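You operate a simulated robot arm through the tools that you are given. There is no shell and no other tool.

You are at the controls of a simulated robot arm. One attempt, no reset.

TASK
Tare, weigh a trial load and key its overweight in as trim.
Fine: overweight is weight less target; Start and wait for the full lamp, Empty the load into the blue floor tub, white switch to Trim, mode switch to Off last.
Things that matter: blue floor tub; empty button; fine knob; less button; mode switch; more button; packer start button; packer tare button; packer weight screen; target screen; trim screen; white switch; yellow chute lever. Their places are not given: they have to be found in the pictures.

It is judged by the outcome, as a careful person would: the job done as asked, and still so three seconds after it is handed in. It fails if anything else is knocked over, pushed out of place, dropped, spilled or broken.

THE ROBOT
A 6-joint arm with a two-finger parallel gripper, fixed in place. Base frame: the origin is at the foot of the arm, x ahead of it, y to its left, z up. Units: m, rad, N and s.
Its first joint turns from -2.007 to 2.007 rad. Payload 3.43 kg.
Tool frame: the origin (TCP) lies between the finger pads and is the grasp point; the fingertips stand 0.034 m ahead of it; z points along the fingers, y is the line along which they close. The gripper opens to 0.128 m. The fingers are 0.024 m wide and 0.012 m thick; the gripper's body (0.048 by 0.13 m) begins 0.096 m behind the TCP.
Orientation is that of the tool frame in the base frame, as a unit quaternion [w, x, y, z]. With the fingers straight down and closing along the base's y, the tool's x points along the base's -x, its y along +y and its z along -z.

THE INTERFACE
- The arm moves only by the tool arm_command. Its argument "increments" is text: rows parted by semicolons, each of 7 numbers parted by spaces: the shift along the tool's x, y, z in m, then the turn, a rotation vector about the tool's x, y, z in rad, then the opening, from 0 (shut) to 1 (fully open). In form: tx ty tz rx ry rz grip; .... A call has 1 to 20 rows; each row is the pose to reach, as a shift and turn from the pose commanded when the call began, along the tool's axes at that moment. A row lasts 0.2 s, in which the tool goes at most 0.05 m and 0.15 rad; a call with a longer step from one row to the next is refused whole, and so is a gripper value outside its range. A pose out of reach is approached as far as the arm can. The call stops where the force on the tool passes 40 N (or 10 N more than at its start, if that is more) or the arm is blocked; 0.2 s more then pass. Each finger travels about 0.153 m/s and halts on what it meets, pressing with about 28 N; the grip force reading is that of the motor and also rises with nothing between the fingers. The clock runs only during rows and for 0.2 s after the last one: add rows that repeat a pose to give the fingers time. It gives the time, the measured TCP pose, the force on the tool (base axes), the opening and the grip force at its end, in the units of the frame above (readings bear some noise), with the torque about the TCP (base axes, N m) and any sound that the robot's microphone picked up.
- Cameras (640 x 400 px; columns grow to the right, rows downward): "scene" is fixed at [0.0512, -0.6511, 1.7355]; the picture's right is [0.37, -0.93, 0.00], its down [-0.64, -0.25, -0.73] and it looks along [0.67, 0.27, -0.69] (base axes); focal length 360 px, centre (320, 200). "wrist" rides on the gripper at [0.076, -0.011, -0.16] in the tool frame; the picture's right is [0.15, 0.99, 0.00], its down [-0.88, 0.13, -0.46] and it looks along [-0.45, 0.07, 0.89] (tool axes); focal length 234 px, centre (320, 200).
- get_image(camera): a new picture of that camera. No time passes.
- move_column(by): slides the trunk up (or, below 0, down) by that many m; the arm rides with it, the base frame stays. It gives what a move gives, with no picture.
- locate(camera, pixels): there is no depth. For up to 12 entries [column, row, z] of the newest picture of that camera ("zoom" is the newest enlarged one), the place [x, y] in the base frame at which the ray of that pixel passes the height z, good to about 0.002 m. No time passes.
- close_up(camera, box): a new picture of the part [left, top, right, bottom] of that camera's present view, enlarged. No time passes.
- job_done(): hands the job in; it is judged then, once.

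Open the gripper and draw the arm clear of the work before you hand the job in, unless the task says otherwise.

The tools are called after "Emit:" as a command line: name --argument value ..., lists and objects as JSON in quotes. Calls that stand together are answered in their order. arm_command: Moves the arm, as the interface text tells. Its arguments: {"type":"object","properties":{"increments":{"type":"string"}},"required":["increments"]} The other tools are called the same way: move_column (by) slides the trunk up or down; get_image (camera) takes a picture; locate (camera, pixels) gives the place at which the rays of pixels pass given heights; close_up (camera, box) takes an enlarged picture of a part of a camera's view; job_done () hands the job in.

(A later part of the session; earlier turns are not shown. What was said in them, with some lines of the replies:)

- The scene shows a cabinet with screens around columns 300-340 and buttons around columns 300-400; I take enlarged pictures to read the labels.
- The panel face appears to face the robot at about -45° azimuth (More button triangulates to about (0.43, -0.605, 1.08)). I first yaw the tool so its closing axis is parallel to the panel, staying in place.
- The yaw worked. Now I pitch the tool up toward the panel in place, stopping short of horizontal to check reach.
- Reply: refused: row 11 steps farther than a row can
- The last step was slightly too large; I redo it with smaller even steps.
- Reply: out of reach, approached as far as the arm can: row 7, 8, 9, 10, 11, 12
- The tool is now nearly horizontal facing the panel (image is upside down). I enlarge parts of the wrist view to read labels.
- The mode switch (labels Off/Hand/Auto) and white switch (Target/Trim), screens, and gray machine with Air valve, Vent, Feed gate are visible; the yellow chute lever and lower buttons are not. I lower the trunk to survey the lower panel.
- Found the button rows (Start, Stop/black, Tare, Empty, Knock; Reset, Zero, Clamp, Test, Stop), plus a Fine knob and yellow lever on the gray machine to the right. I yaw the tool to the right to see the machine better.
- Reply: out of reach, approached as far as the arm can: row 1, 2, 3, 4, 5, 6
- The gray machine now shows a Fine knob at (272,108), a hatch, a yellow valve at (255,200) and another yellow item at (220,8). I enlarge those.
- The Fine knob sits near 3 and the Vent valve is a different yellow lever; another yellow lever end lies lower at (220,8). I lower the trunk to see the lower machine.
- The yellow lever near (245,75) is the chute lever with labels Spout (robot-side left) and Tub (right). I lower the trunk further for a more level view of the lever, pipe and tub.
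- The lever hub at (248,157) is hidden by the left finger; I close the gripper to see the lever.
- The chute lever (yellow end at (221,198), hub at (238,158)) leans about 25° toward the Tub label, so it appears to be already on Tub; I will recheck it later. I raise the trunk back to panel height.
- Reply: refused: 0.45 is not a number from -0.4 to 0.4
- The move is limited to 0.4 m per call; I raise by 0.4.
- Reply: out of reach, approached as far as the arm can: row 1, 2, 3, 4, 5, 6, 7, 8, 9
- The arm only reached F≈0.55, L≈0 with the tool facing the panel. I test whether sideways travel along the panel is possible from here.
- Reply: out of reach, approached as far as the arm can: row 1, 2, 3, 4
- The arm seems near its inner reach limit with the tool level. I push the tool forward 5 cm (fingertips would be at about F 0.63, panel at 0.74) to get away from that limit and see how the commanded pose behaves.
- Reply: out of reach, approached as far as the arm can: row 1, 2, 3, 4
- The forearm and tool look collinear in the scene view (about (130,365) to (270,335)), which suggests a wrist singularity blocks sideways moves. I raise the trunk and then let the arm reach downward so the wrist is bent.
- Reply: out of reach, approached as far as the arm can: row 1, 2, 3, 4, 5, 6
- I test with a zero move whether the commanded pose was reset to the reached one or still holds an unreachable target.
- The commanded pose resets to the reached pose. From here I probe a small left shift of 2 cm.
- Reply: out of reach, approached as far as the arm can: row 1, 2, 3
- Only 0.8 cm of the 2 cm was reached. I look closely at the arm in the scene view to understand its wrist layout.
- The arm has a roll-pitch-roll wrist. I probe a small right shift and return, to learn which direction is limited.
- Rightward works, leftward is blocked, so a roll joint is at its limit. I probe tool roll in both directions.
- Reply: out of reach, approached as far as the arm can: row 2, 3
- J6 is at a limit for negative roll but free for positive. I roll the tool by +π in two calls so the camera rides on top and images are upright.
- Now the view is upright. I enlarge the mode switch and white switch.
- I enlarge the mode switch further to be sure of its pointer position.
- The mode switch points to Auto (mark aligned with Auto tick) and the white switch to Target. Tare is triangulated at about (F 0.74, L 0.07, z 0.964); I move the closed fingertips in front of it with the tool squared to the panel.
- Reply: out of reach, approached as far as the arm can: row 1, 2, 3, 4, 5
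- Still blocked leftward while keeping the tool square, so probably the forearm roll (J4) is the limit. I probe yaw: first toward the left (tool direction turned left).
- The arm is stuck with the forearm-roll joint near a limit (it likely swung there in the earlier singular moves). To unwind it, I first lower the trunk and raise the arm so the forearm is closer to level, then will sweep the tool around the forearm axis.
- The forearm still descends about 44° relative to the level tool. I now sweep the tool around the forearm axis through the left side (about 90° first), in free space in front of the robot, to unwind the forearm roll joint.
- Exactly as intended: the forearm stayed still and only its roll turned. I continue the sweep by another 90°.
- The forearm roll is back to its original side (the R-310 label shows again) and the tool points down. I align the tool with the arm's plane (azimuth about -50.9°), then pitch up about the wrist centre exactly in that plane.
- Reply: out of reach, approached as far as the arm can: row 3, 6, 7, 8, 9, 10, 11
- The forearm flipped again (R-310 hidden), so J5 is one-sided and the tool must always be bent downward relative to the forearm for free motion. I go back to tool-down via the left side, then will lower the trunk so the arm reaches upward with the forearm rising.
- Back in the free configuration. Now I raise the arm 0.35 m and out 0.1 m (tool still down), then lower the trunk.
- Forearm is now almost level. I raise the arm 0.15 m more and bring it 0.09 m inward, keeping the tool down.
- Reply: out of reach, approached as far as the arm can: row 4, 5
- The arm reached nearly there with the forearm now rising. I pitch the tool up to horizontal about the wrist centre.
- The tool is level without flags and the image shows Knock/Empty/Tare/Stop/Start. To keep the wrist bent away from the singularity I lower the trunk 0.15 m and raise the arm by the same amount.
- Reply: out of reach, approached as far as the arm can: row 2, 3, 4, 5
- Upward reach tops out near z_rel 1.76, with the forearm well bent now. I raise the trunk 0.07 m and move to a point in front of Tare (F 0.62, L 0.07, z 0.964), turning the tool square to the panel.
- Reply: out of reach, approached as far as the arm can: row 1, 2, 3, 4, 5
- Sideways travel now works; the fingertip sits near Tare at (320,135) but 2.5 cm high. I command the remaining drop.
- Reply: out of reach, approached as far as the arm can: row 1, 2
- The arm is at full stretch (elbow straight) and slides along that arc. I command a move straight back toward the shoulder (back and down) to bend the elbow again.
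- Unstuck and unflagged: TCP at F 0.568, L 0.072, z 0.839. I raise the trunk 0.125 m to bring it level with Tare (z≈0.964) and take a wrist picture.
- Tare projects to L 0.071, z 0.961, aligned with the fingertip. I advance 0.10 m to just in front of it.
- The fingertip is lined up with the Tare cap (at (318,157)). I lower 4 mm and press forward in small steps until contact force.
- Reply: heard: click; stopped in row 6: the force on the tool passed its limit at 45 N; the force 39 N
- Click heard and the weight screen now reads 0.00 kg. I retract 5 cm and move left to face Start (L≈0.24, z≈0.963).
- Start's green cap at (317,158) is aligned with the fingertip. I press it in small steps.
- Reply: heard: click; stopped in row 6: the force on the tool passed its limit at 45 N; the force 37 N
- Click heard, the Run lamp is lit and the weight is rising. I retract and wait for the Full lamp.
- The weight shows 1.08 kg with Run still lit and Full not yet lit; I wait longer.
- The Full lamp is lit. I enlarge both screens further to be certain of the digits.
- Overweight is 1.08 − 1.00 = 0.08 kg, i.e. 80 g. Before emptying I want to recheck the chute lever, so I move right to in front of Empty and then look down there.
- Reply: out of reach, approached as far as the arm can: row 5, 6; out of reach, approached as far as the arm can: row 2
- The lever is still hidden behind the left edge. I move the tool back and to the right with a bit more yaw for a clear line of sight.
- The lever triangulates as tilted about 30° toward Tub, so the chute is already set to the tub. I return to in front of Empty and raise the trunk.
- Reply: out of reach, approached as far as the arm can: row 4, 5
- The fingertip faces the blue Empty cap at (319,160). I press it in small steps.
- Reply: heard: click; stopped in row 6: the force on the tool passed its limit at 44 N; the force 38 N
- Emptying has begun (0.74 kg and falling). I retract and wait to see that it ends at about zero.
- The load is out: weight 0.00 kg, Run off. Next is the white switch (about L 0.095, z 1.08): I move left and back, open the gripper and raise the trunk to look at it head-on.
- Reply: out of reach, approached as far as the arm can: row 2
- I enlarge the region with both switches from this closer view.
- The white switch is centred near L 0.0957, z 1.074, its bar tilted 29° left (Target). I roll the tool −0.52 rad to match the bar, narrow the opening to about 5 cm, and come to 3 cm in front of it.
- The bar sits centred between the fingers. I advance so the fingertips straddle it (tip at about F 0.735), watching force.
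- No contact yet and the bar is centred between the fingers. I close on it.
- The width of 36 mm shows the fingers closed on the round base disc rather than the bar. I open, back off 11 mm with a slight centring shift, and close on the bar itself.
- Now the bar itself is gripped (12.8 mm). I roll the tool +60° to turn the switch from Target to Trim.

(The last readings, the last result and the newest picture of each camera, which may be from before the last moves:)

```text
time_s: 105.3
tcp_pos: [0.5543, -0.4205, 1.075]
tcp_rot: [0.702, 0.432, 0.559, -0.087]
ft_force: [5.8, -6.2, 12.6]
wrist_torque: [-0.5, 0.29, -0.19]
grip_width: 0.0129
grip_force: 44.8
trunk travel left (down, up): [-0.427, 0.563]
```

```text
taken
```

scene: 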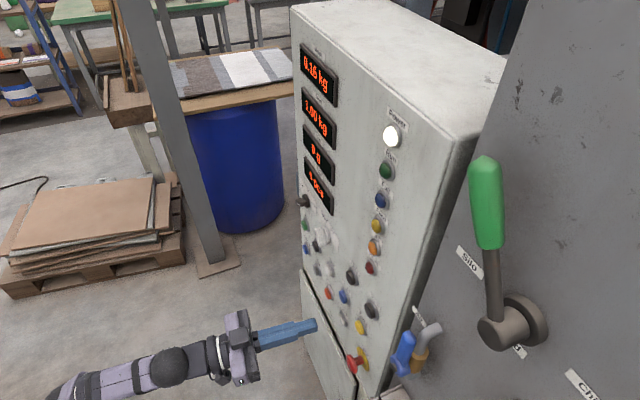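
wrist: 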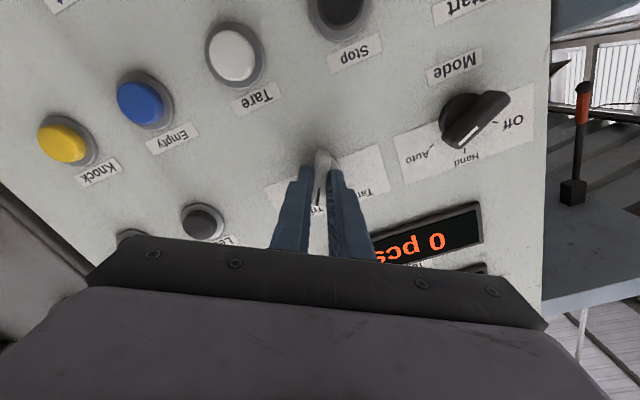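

The bar turned with the gripper and now points at Trim. I open, back off 7 cm, and check the result.

Emit:
arm_command --increments "0 0 0 0 0 0 0.35; 0 0 0 0 0 0 0.4; 0 0 -0.02 0 0 0 0.4; 0 0 -0.045 0 0 0 0.4; 0 0 -0.07 0 0 0 0.4; 0 0 -0.07 0 0 0 0.6"

Emit:
get_image --camera "wrist"

Emit:
close_up --camera "wrist" --box '[260, 100, 380, 200]'

Emit:
close_up --camera "scene" --box '[280, 180, 440, 280]'

```text
time_s: 106.7
tcp_pos: [0.5056, -0.3721, 1.0712]
tcp_rot: [0.701, 0.432, 0.56, -0.087]
ft_force: [-0.2, 0.6, 0.0]
wrist_torque: [0.01, 0.02, 0.02]
grip_width: 0.0768
grip_force: 0.1
trunk travel left (down, up): [-0.427, 0.563]
```

```text
taken
```

wrist: 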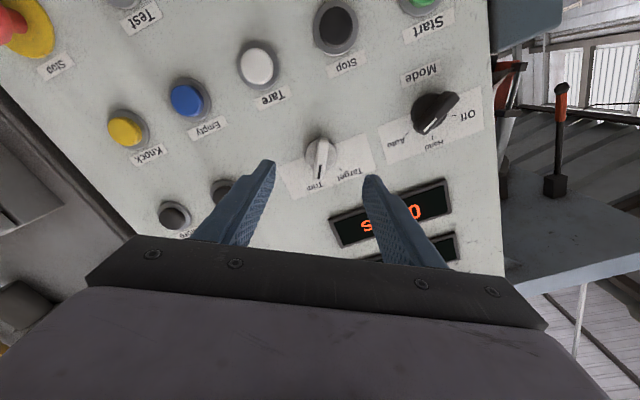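

```text
4.00 times, centred on (320, 150) of wrist
```

zoom: 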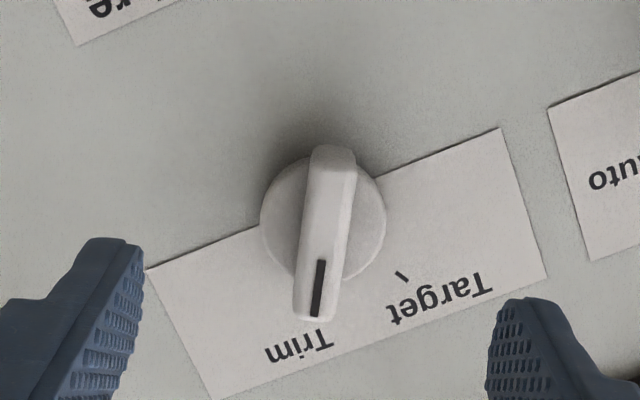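

```text
4.00 times, centred on (360, 230) of scene
```

zoom: 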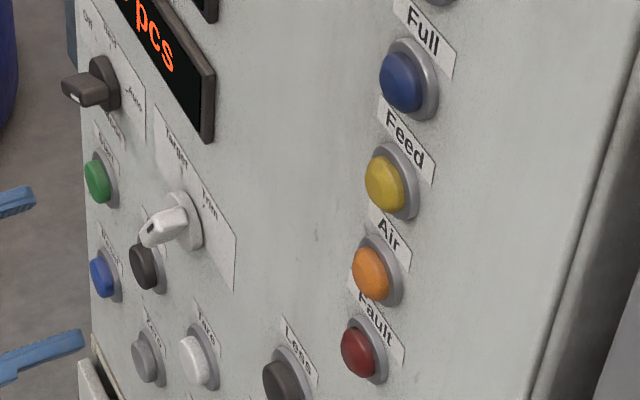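

The white switch now points to Trim. I roll the tool back upright and close the gripper, ready to press More.

Emit:
arm_command --increments "0 0 0 0 0 -0.131 0; 0 0 0 0 0 -0.262 0; 0 0 0 0 0 -0.393 0; 0 0 0 0 0 -0.524 0; 0 0 0 0 0 -0.524 0"

Emit:
arm_command --increments "-0.002 -0.04 -0.01 0 0 0 0; -0.004 -0.08 -0.01 0 0 0 0; -0.006 -0.12 -0.01 0 0 0 0; -0.007 -0.16 -0.01 0 0 0 0; -0.008 -0.2 -0.01 0 0 0 0; -0.009 -0.221 -0.01 0 0 0 0; -0.009 -0.221 -0.01 0 0 0 0; -0.009 -0.221 -0.01 0 0 0 0"

Emit:
get_image --camera "wrist"

```text
time_s: 107.9
tcp_pos: [0.5043, -0.3705, 1.0734]
tcp_rot: [0.655, 0.271, 0.654, -0.266]
ft_force: [-0.2, -0.3, -0.6]
wrist_torque: [0.03, 0.0, -0.04]
grip_width: 0.0
grip_force: 27.8
trunk travel left (down, up): [-0.427, 0.563]
```

```text
time_s: 109.7
tcp_pos: [0.3444, -0.5197, 1.0796]
tcp_rot: [0.655, 0.272, 0.653, -0.266]
ft_force: [-0.7, 0.4, 0.5]
wrist_torque: [-0.03, 0.0, -0.04]
grip_width: 0.0
grip_force: 28.1
trunk travel left (down, up): [-0.427, 0.563]
```

```text
taken
```

wrist: 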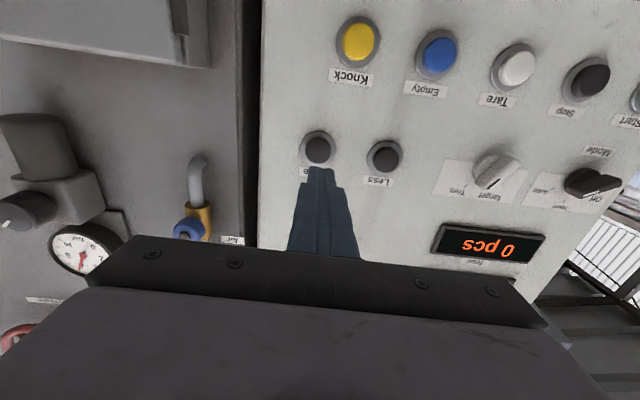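

More at (318,147) is just ahead. I shift 3 mm right, advance and press until contact force.

Emit:
arm_command --increments "0 -0.002 0.03 0 0 0 0; 0 -0.003 0.06 0 0 0 0; 0 -0.003 0.075 0 0 0 0; 0 -0.003 0.081 0 0 0 0; 0 -0.003 0.087 0 0 0 0; 0 -0.003 0.093 0 0 0 0; 0 -0.003 0.099 0 0 0 0; 0 -0.003 0.104 0 0 0 0"

Emit:
close_up --camera "scene" --box '[298, 84, 362, 184]'

Emit:
get_image --camera "wrist"

```text
time_s: 111.4
tcp_pos: [0.4075, -0.5884, 1.0809]
tcp_rot: [0.653, 0.273, 0.654, -0.265]
ft_force: [-23.2, 27.7, -10.6]
wrist_torque: [0.34, 0.14, 0.13]
grip_width: 0.0001
grip_force: 28.0
trunk travel left (down, up): [-0.427, 0.563]
heard: click
stopped in row 8: the force on the tool passed its limit at 44 N (the readings are from after the stop); the commanded pose is now the measured one
```

```text
4.00 times, centred on (330, 134) of scene
```

zoom: 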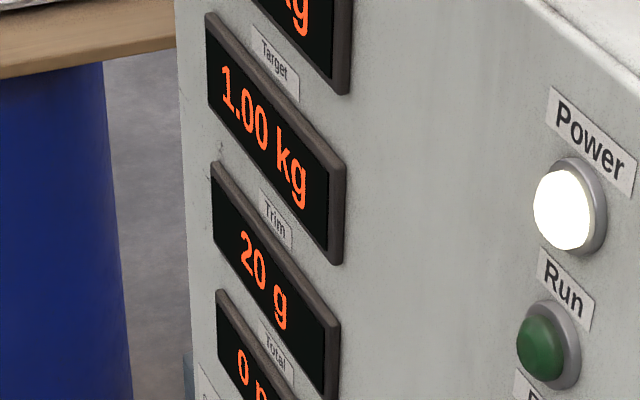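

```text
taken
```

wrist: 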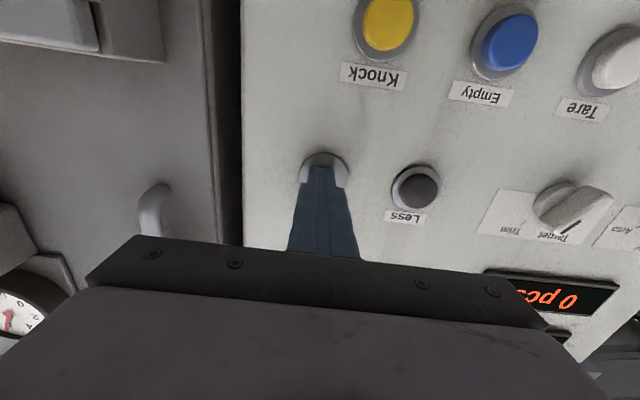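

Trim reads 20 g after one press. I release by 1.5 cm and press again, checking the screen.

Emit:
arm_command --increments "0 0 -0.012 0 0 0 0; 0 0 -0.02 0 0 0 0; 0 0 -0.02 0 0 0 0"

Emit:
close_up --camera "scene" --box '[298, 84, 362, 184]'

```text
time_s: 112.2
tcp_pos: [0.3952, -0.5775, 1.0764]
tcp_rot: [0.653, 0.272, 0.655, -0.264]
ft_force: [0.2, -0.6, -1.1]
wrist_torque: [0.03, 0.0, 0.03]
grip_width: 0.0002
grip_force: 28.5
trunk travel left (down, up): [-0.427, 0.563]
```

```text
4.00 times, centred on (330, 134) of scene
```

zoom: 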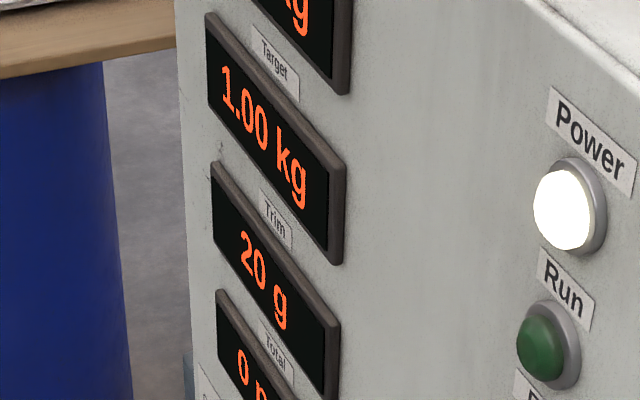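

Still 20 g after release, so one press is one 20 g step. I press a second time.

Emit:
arm_command --increments "-0.001 0 0.01 0 0 0 0; -0.001 0 0.016 0 0 0 0; -0.001 0 0.022 0 0 0 0; -0.001 0 0.028 0 0 0 0; -0.001 0 0.034 0 0 0 0"

Emit:
close_up --camera "scene" --box '[298, 84, 362, 184]'

```text
time_s: 113.0
tcp_pos: [0.4073, -0.5877, 1.081]
tcp_rot: [0.652, 0.271, 0.657, -0.264]
ft_force: [-22.4, 27.8, -11.2]
wrist_torque: [0.2, 0.04, 0.09]
grip_width: 0.0
grip_force: 28.8
trunk travel left (down, up): [-0.427, 0.563]
heard: click
stopped in row 3: the force on the tool passed its limit at 45 N (the readings are from after the stop); the commanded pose is now the measured one
```

```text
4.00 times, centred on (330, 134) of scene
```

zoom: 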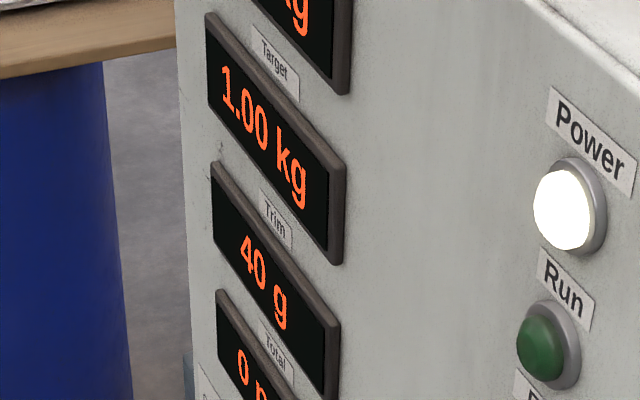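

Trim reads 40 g. I release and press a third time.

Emit:
arm_command --increments "0.003 0 -0.012 0 0 0 0; 0.003 0 -0.02 0 0 0 0; 0.003 0 -0.02 0 0 0 0"

Emit:
arm_command --increments "-0.001 0 0.01 0 0 0 0; -0.001 0 0.016 0 0 0 0; -0.001 0 0.022 0 0 0 0; -0.001 0 0.028 0 0 0 0; -0.001 0 0.034 0 0 0 0"

Emit:
close_up --camera "scene" --box '[298, 84, 362, 184]'

```text
time_s: 113.8
tcp_pos: [0.3971, -0.5772, 1.074]
tcp_rot: [0.651, 0.272, 0.657, -0.264]
ft_force: [0.0, 1.1, -0.2]
wrist_torque: [-0.02, 0.02, 0.01]
grip_width: 0.0
grip_force: 27.6
trunk travel left (down, up): [-0.427, 0.563]
```

```text
time_s: 114.6
tcp_pos: [0.4067, -0.5892, 1.0756]
tcp_rot: [0.65, 0.271, 0.659, -0.263]
ft_force: [-23.9, 27.9, -10.3]
wrist_torque: [0.18, -0.05, 0.07]
grip_width: 0.0
grip_force: 28.1
trunk travel left (down, up): [-0.427, 0.563]
heard: click
stopped in row 4: the force on the tool passed its limit at 44 N (the readings are from after the stop); the commanded pose is now the measured one
```

```text
4.00 times, centred on (330, 134) of scene
```

zoom: 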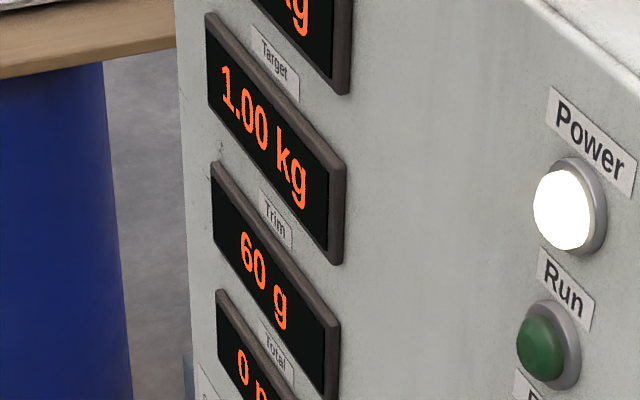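

Trim reads 60 g. One more release and press gives 80 g.

Emit:
arm_command --increments "0 0 -0.012 0 0 0 0; 0 0 -0.02 0 0 0 0; 0 0 -0.02 0 0 0 0"

Emit:
arm_command --increments "-0.002 0 0.01 0 0 0 0; -0.002 0 0.016 0 0 0 0; -0.002 0 0.022 0 0 0 0; -0.002 0 0.028 0 0 0 0; -0.002 0 0.034 0 0 0 0"

Emit:
close_up --camera "scene" --box '[298, 84, 362, 184]'

```text
time_s: 115.4
tcp_pos: [0.3948, -0.5775, 1.0736]
tcp_rot: [0.649, 0.272, 0.66, -0.262]
ft_force: [0.3, 0.2, -0.7]
wrist_torque: [0.02, -0.04, 0.03]
grip_width: 0.0002
grip_force: 28.0
trunk travel left (down, up): [-0.427, 0.563]
```

```text
time_s: 116.2
tcp_pos: [0.406, -0.5887, 1.0756]
tcp_rot: [0.649, 0.27, 0.661, -0.261]
ft_force: [-23.3, 27.5, -9.7]
wrist_torque: [0.13, -0.05, 0.07]
grip_width: 0.0001
grip_force: 27.7
trunk travel left (down, up): [-0.427, 0.563]
heard: click
stopped in row 4: the force on the tool passed its limit at 45 N (the readings are from after the stop); the commanded pose is now the measured one
```

```text
4.00 times, centred on (330, 134) of scene
```

zoom: 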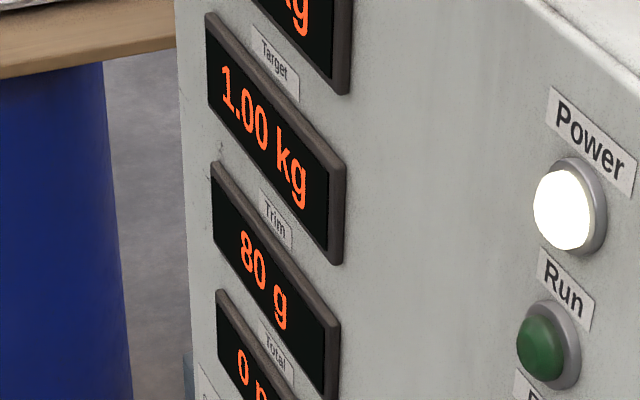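

Trim reads 80 g, as needed. Now the last item: I retract and move left to in front of the mode switch (L≈0.225, z≈1.073), opening the gripper.

Emit:
arm_command --increments "0 0 -0.03 0 0 0 0; 0.001 0.01 -0.065 0 0 0 0; 0.001 0.05 -0.08 0.002 -0.002 0 0; 0.002 0.095 -0.0878 0.004 -0.004 0 0; 0.003 0.14 -0.0878 0.006 -0.007 0 0; 0.004 0.185 -0.0878 0.008 -0.01 0 0; 0.005 0.23 -0.0878 0.01 -0.012 0 0; 0.006 0.275 -0.0878 0.012 -0.015 0 0.3; 0.007 0.32 -0.0878 0.014 -0.018 0 0.6; 0.0069 0.355 -0.0878 0.016 -0.0196 0 1; 0.0069 0.355 -0.0878 0.016 -0.0196 0 1; 0.0069 0.355 -0.0878 0.016 -0.0196 0 1"

Emit:
get_image --camera "wrist"

Emit:
close_up --camera "wrist" --box '[260, 100, 380, 200]'

```text
time_s: 118.8
tcp_pos: [0.5956, -0.2733, 1.0689]
tcp_rot: [0.652, 0.275, 0.653, -0.27]
ft_force: [-0.2, 0.3, 0.1]
wrist_torque: [-0.01, 0.04, -0.03]
grip_width: 0.1279
grip_force: 0.0
out of reach, approached as far as the arm can: row 6
trunk travel left (down, up): [-0.427, 0.563]
```

```text
taken
```

wrist: 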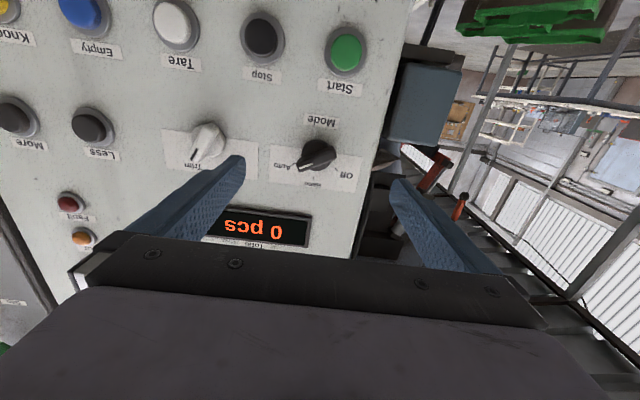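

```text
4.00 times, centred on (320, 150) of wrist
```

zoom: 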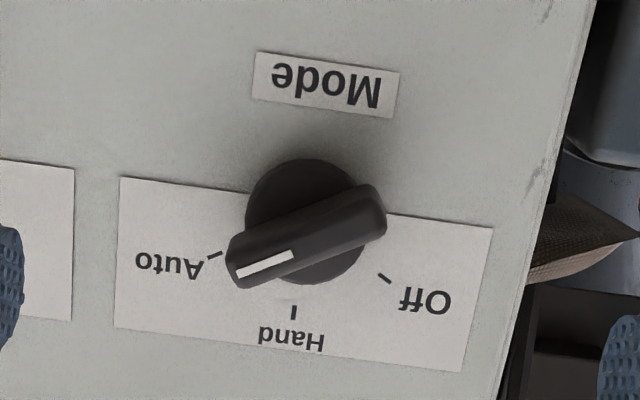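

The mode switch centre is at about L 0.225, z 1.074 with its bar 60° to the right (Auto). I roll the tool +60° to match, narrow the opening and come to 3 cm in front.

Emit:
arm_command --increments "-0.001 -0.0005 0 0 0 0.131 0.7; -0.002 -0.001 0.01 0 0 0.262 0.4; -0.003 -0.0015 0.02 0 0 0.393 0.4; -0.004 -0.002 0.03 0 0 0.524 0.4; -0.005 -0.0025 0.035 0 0 0.655 0.4; -0.0051 -0.0029 0.04 0 0 0.786 0.4; -0.0051 -0.0029 0.045 0 0 0.917 0.4; -0.0051 -0.0029 0.047 0 0 1.047 0.4; -0.0051 -0.0029 0.047 0 0 1.047 0.4"

Emit:
get_image --camera "wrist"

```text
time_s: 120.8
tcp_pos: [0.6266, -0.3126, 1.0746]
tcp_rot: [0.699, 0.565, 0.427, 0.093]
ft_force: [-0.1, 0.7, -0.5]
wrist_torque: [-0.01, 0.01, 0.02]
grip_width: 0.0512
grip_force: 0.0
trunk travel left (down, up): [-0.427, 0.563]
```

```text
taken
```

wrist: 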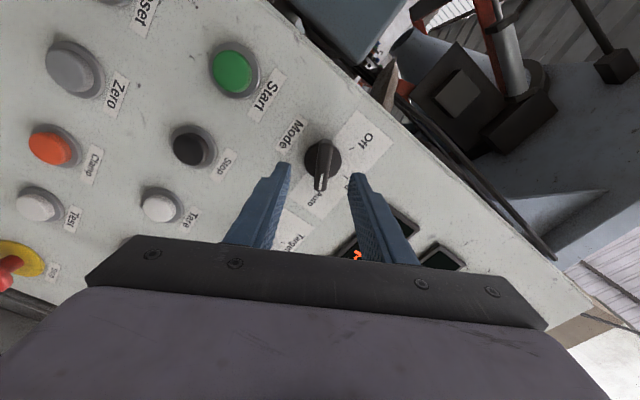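

The bar lies between the fingers, lined up. I shift 3 mm left, advance 2.5 cm and close on it.

Emit:
arm_command --increments "0.0026 0.0015 0.01 0 0 0 0.4; 0.0026 0.0015 0.018 0 0 0 0.4; 0.0026 0.0015 0.024 0 0 0 0.4; 0.0026 0.0015 0.025 0 0 0 0.4; 0.0026 0.0015 0.025 0 0 0 0.2; 0.0026 0.0015 0.025 0 0 0 0; 0.0026 0.0015 0.025 0 0 0 0; 0.0026 0.0015 0.025 0 0 0 0"

Emit:
get_image --camera "wrist"

```text
time_s: 122.6
tcp_pos: [0.6451, -0.3282, 1.0755]
tcp_rot: [0.7, 0.564, 0.428, 0.092]
ft_force: [-1.0, 0.0, -1.3]
wrist_torque: [-0.62, -0.18, -0.15]
grip_width: 0.0127
grip_force: 44.4
trunk travel left (down, up): [-0.427, 0.563]
```

```text
taken
```

wrist: 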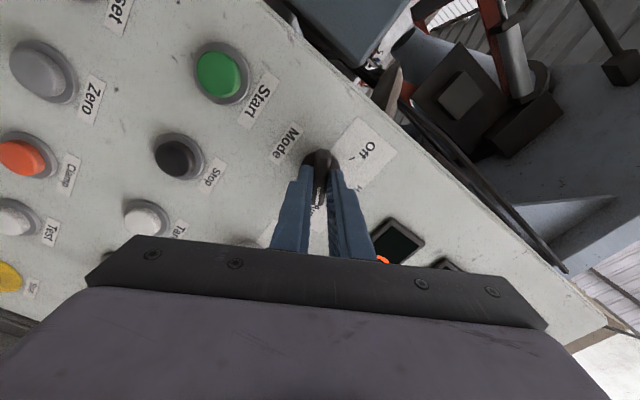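

The bar is gripped (12.7 mm). I roll the tool −120° to turn the mode switch from Auto past Hand to Off.

Emit:
arm_command --increments "0 0 0 0 0 -0.1396 0; 0 0 0 0 0 -0.2792 0; 0 0 0 0 0 -0.4188 0; 0 0 0 0 0 -0.5584 0; 0 0 0 0 0 -0.698 0; 0 0 0 0 0 -0.8376 0; 0 0 0 0 0 -0.9772 0; 0 0 0 0 0 -1.1168 0; 0 0 0 0 0 -1.2564 0; 0 0 0 0 0 -1.396 0; 0 0 0 0 0 -1.5356 0; 0 0 0 0 0 -1.6752 0; 0 0 0 0 0 -1.8148 0; 0 0 0 0 0 -1.9544 0; 0 0 0 0 0 -2.094 0; 0 0 0 0 0 -2.094 0"

Emit:
get_image --camera "wrist"

```text
time_s: 126.0
tcp_pos: [0.6456, -0.3282, 1.0758]
tcp_rot: [0.43, -0.089, 0.702, -0.56]
ft_force: [6.8, -2.9, 8.3]
wrist_torque: [-0.67, -0.64, 1.23]
grip_width: 0.013
grip_force: 45.5
trunk travel left (down, up): [-0.427, 0.563]
```

```text
taken
```

wrist: 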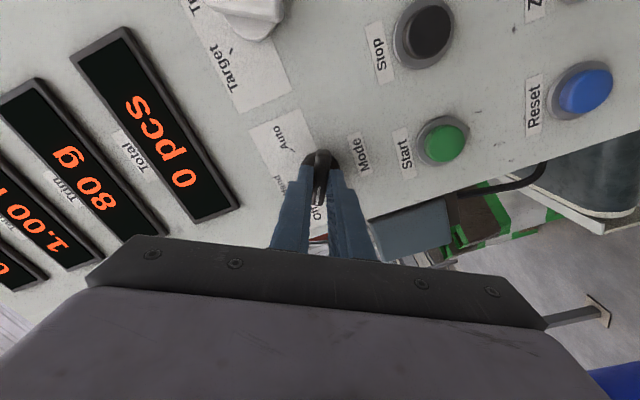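

The switch turned with the gripper to Off, and Trim still shows 80 g. I open and back off straight to check.

Emit:
arm_command --increments "0 0 0 0 0 0 0.3; 0 0 0 0 0 0 0.4; 0 0 -0.02 0 0 0 0.4; 0 0 -0.045 0 0 0 0.4; 0 0 -0.07 0 0 0 0.4; 0 0 -0.09 0 0 0 0.6; 0 0 -0.09 0 0 0 0.8"

Emit:
get_image --camera "wrist"

Emit:
close_up --camera "wrist" --box '[260, 100, 380, 200]'

Emit:
close_up --camera "scene" --box '[270, 40, 430, 290]'

```text
time_s: 127.6
tcp_pos: [0.5829, -0.2637, 1.0758]
tcp_rot: [0.431, -0.089, 0.703, -0.559]
ft_force: [-0.8, 0.8, -1.4]
wrist_torque: [0.0, 0.01, -0.04]
grip_width: 0.1023
grip_force: 0.1
trunk travel left (down, up): [-0.427, 0.563]
```

```text
taken
```

wrist: 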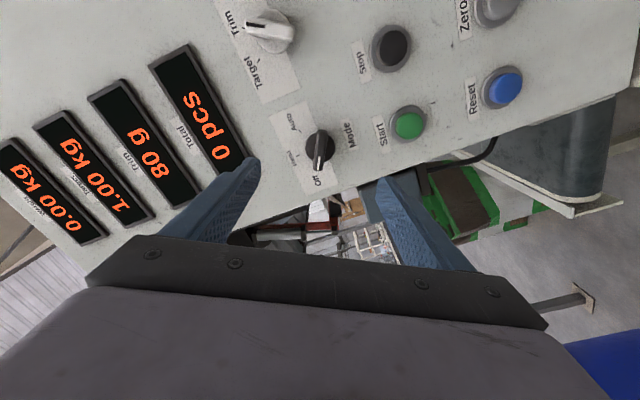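

```text
4.00 times, centred on (320, 150) of wrist
```

zoom: 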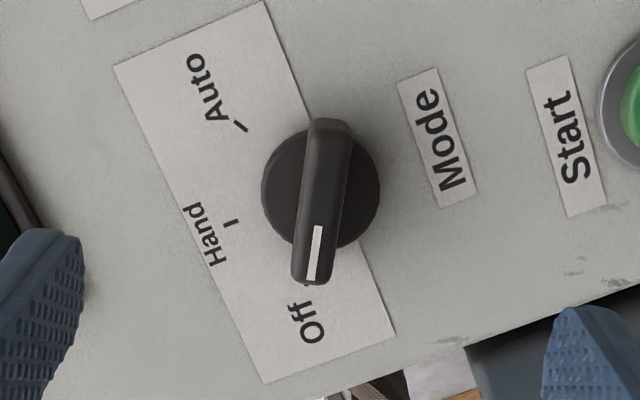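

```text
1.60 times, centred on (350, 165) of scene
```

zoom: 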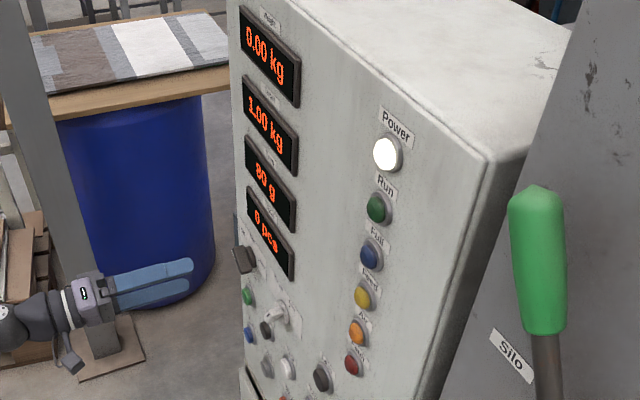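

Mode is at Off, white switch at Trim, Trim 80 g, weight 0.00 kg. I draw the arm back and roll it upright, clear of the panel.

Emit:
arm_command --increments "0 0 -0.01 0 0 0.131 1; 0 0 -0.02 0 0 0.262 1; 0 0 -0.03 0 0 0.393 1; 0 0 -0.04 0 0 0.524 1; 0 0 -0.045 0 0 0.655 1; 0 0 -0.05 0 0 0.786 1; 0 0 -0.05 0 0 0.917 1; 0 0 -0.05 0 0 1.047 1; 0 0 -0.05 0 0 1.047 1"

Emit:
get_image --camera "scene"

```text
time_s: 129.6
tcp_pos: [0.5461, -0.2287, 1.0753]
tcp_rot: [0.652, 0.275, 0.653, -0.27]
ft_force: [-0.1, -0.1, 0.5]
wrist_torque: [-0.02, 0.01, -0.02]
grip_width: 0.1281
grip_force: 0.0
trunk travel left (down, up): [-0.427, 0.563]
```

```text
taken
```

scene: 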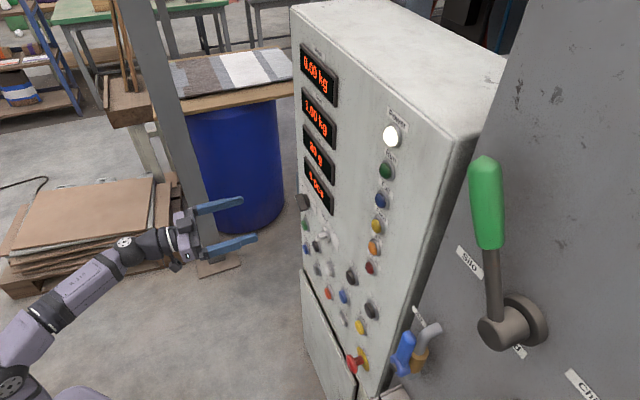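

The arm is clear. For a check of the tub I move the arm to the right in free space and pitch the tool down to look at the floor.

Emit:
arm_command --increments "0 -0.045 0 0 0 0 1; 0 -0.09 0 0 0 0 1; 0 -0.135 0 0 0 0 1; 0 -0.18 0 0 0 0 1; 0 -0.225 0 0 0 0 1; 0 -0.27 0 0 0 0 1; 0 -0.27 0 0 0 0 1"

Emit:
arm_command --increments "0.0356 0 -0.0026 0 0.143 0 1; 0.0705 0 -0.0102 0 0.286 0 1; 0.104 0 -0.0227 0 0.429 0 1; 0.1351 0 -0.0396 0 0.571 0 1; 0.1637 0 -0.0611 0 0.714 0 1; 0.189 0 -0.0863 0 0.857 0 1; 0.2104 0 -0.1149 0 1.0 0 1; 0.2274 0 -0.146 0 1.142 0 1; 0.2399 0 -0.1795 0 1.285 0 1; 0.2475 0 -0.2144 0 1.428 0 1"

Emit:
get_image --camera "wrist"

```text
time_s: 131.2
tcp_pos: [0.3542, -0.4209, 1.0779]
tcp_rot: [0.652, 0.275, 0.653, -0.269]
ft_force: [0.5, -0.3, -0.3]
wrist_torque: [0.03, 0.02, 0.02]
grip_width: 0.1281
grip_force: 0.1
out of reach, approached as far as the arm can: row 4
trunk travel left (down, up): [-0.427, 0.563]
```

```text
time_s: 133.4
tcp_pos: [0.1733, -0.274, 0.8134]
tcp_rot: [0.147, 0.376, 0.914, 0.024]
ft_force: [0.5, 0.7, 0.0]
wrist_torque: [-0.03, -0.02, -0.02]
grip_width: 0.1279
grip_force: 0.1
out of reach, approached as far as the arm can: row 7, 8, 9, 10
trunk travel left (down, up): [-0.427, 0.563]
```

```text
taken
```

wrist: 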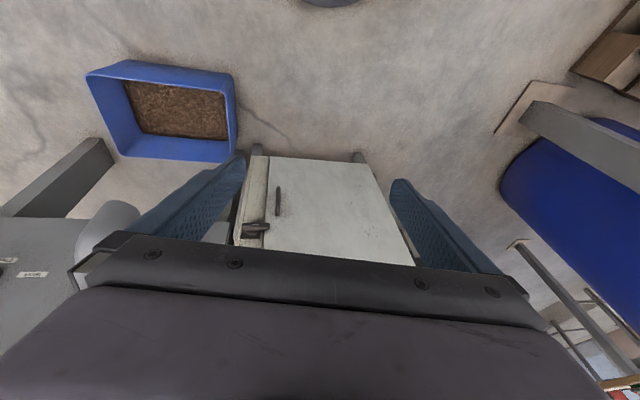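

The blue tub at (170,110) now holds the brown load, with nothing spilled around it. I check the screens one final time.

Emit:
close_up --camera "scene" --box '[270, 40, 430, 290]'

Emit:
close_up --camera "wrist" --box '[60, 40, 260, 180]'

```text
1.60 times, centred on (350, 165) of scene
```

zoom: 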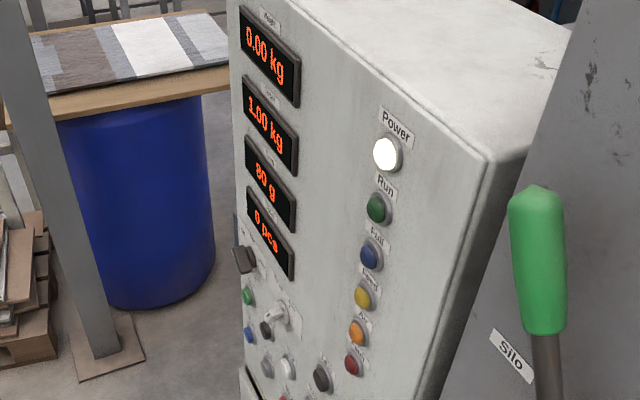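

```text
2.86 times, centred on (160, 110) of wrist
```

zoom: 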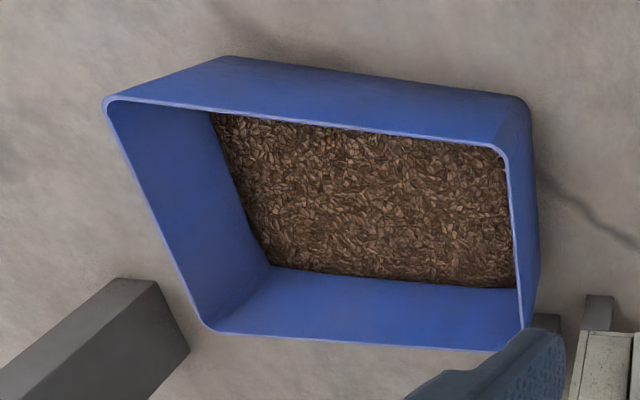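

Everything is as asked: weight 0.00 kg, trim 80 g, white switch on Trim, mode on Off, load in the blue tub, gripper open and arm clear. I hand the job in.

Emit:
job_done

```text
The job is handed in.
```

The job is done and handed in: the trial load came out 80 g over target, and 80 g is now keyed in as trim.

- **Tare:** the weight screen went from 0.16 kg to 0.00 kg.
- **Trial load:** after Start, the full lamp lit with 1.08 kg on the weight screen against a target of 1.00 kg.
- **Empty:** the chute lever was already on Tub, so I left it there. The load went into the blue floor tub and I saw nothing spilled around it. The weight is back to 0.00 kg.
- **Trim:** I turned the white switch to Trim and pressed More four times, 20 g a press. The trim screen reads 80 g.
- **Mode:** I turned the mode switch to Off last.

I didn't use the Less button or the fine knob. The gripper is open and the arm is clear of the panel.
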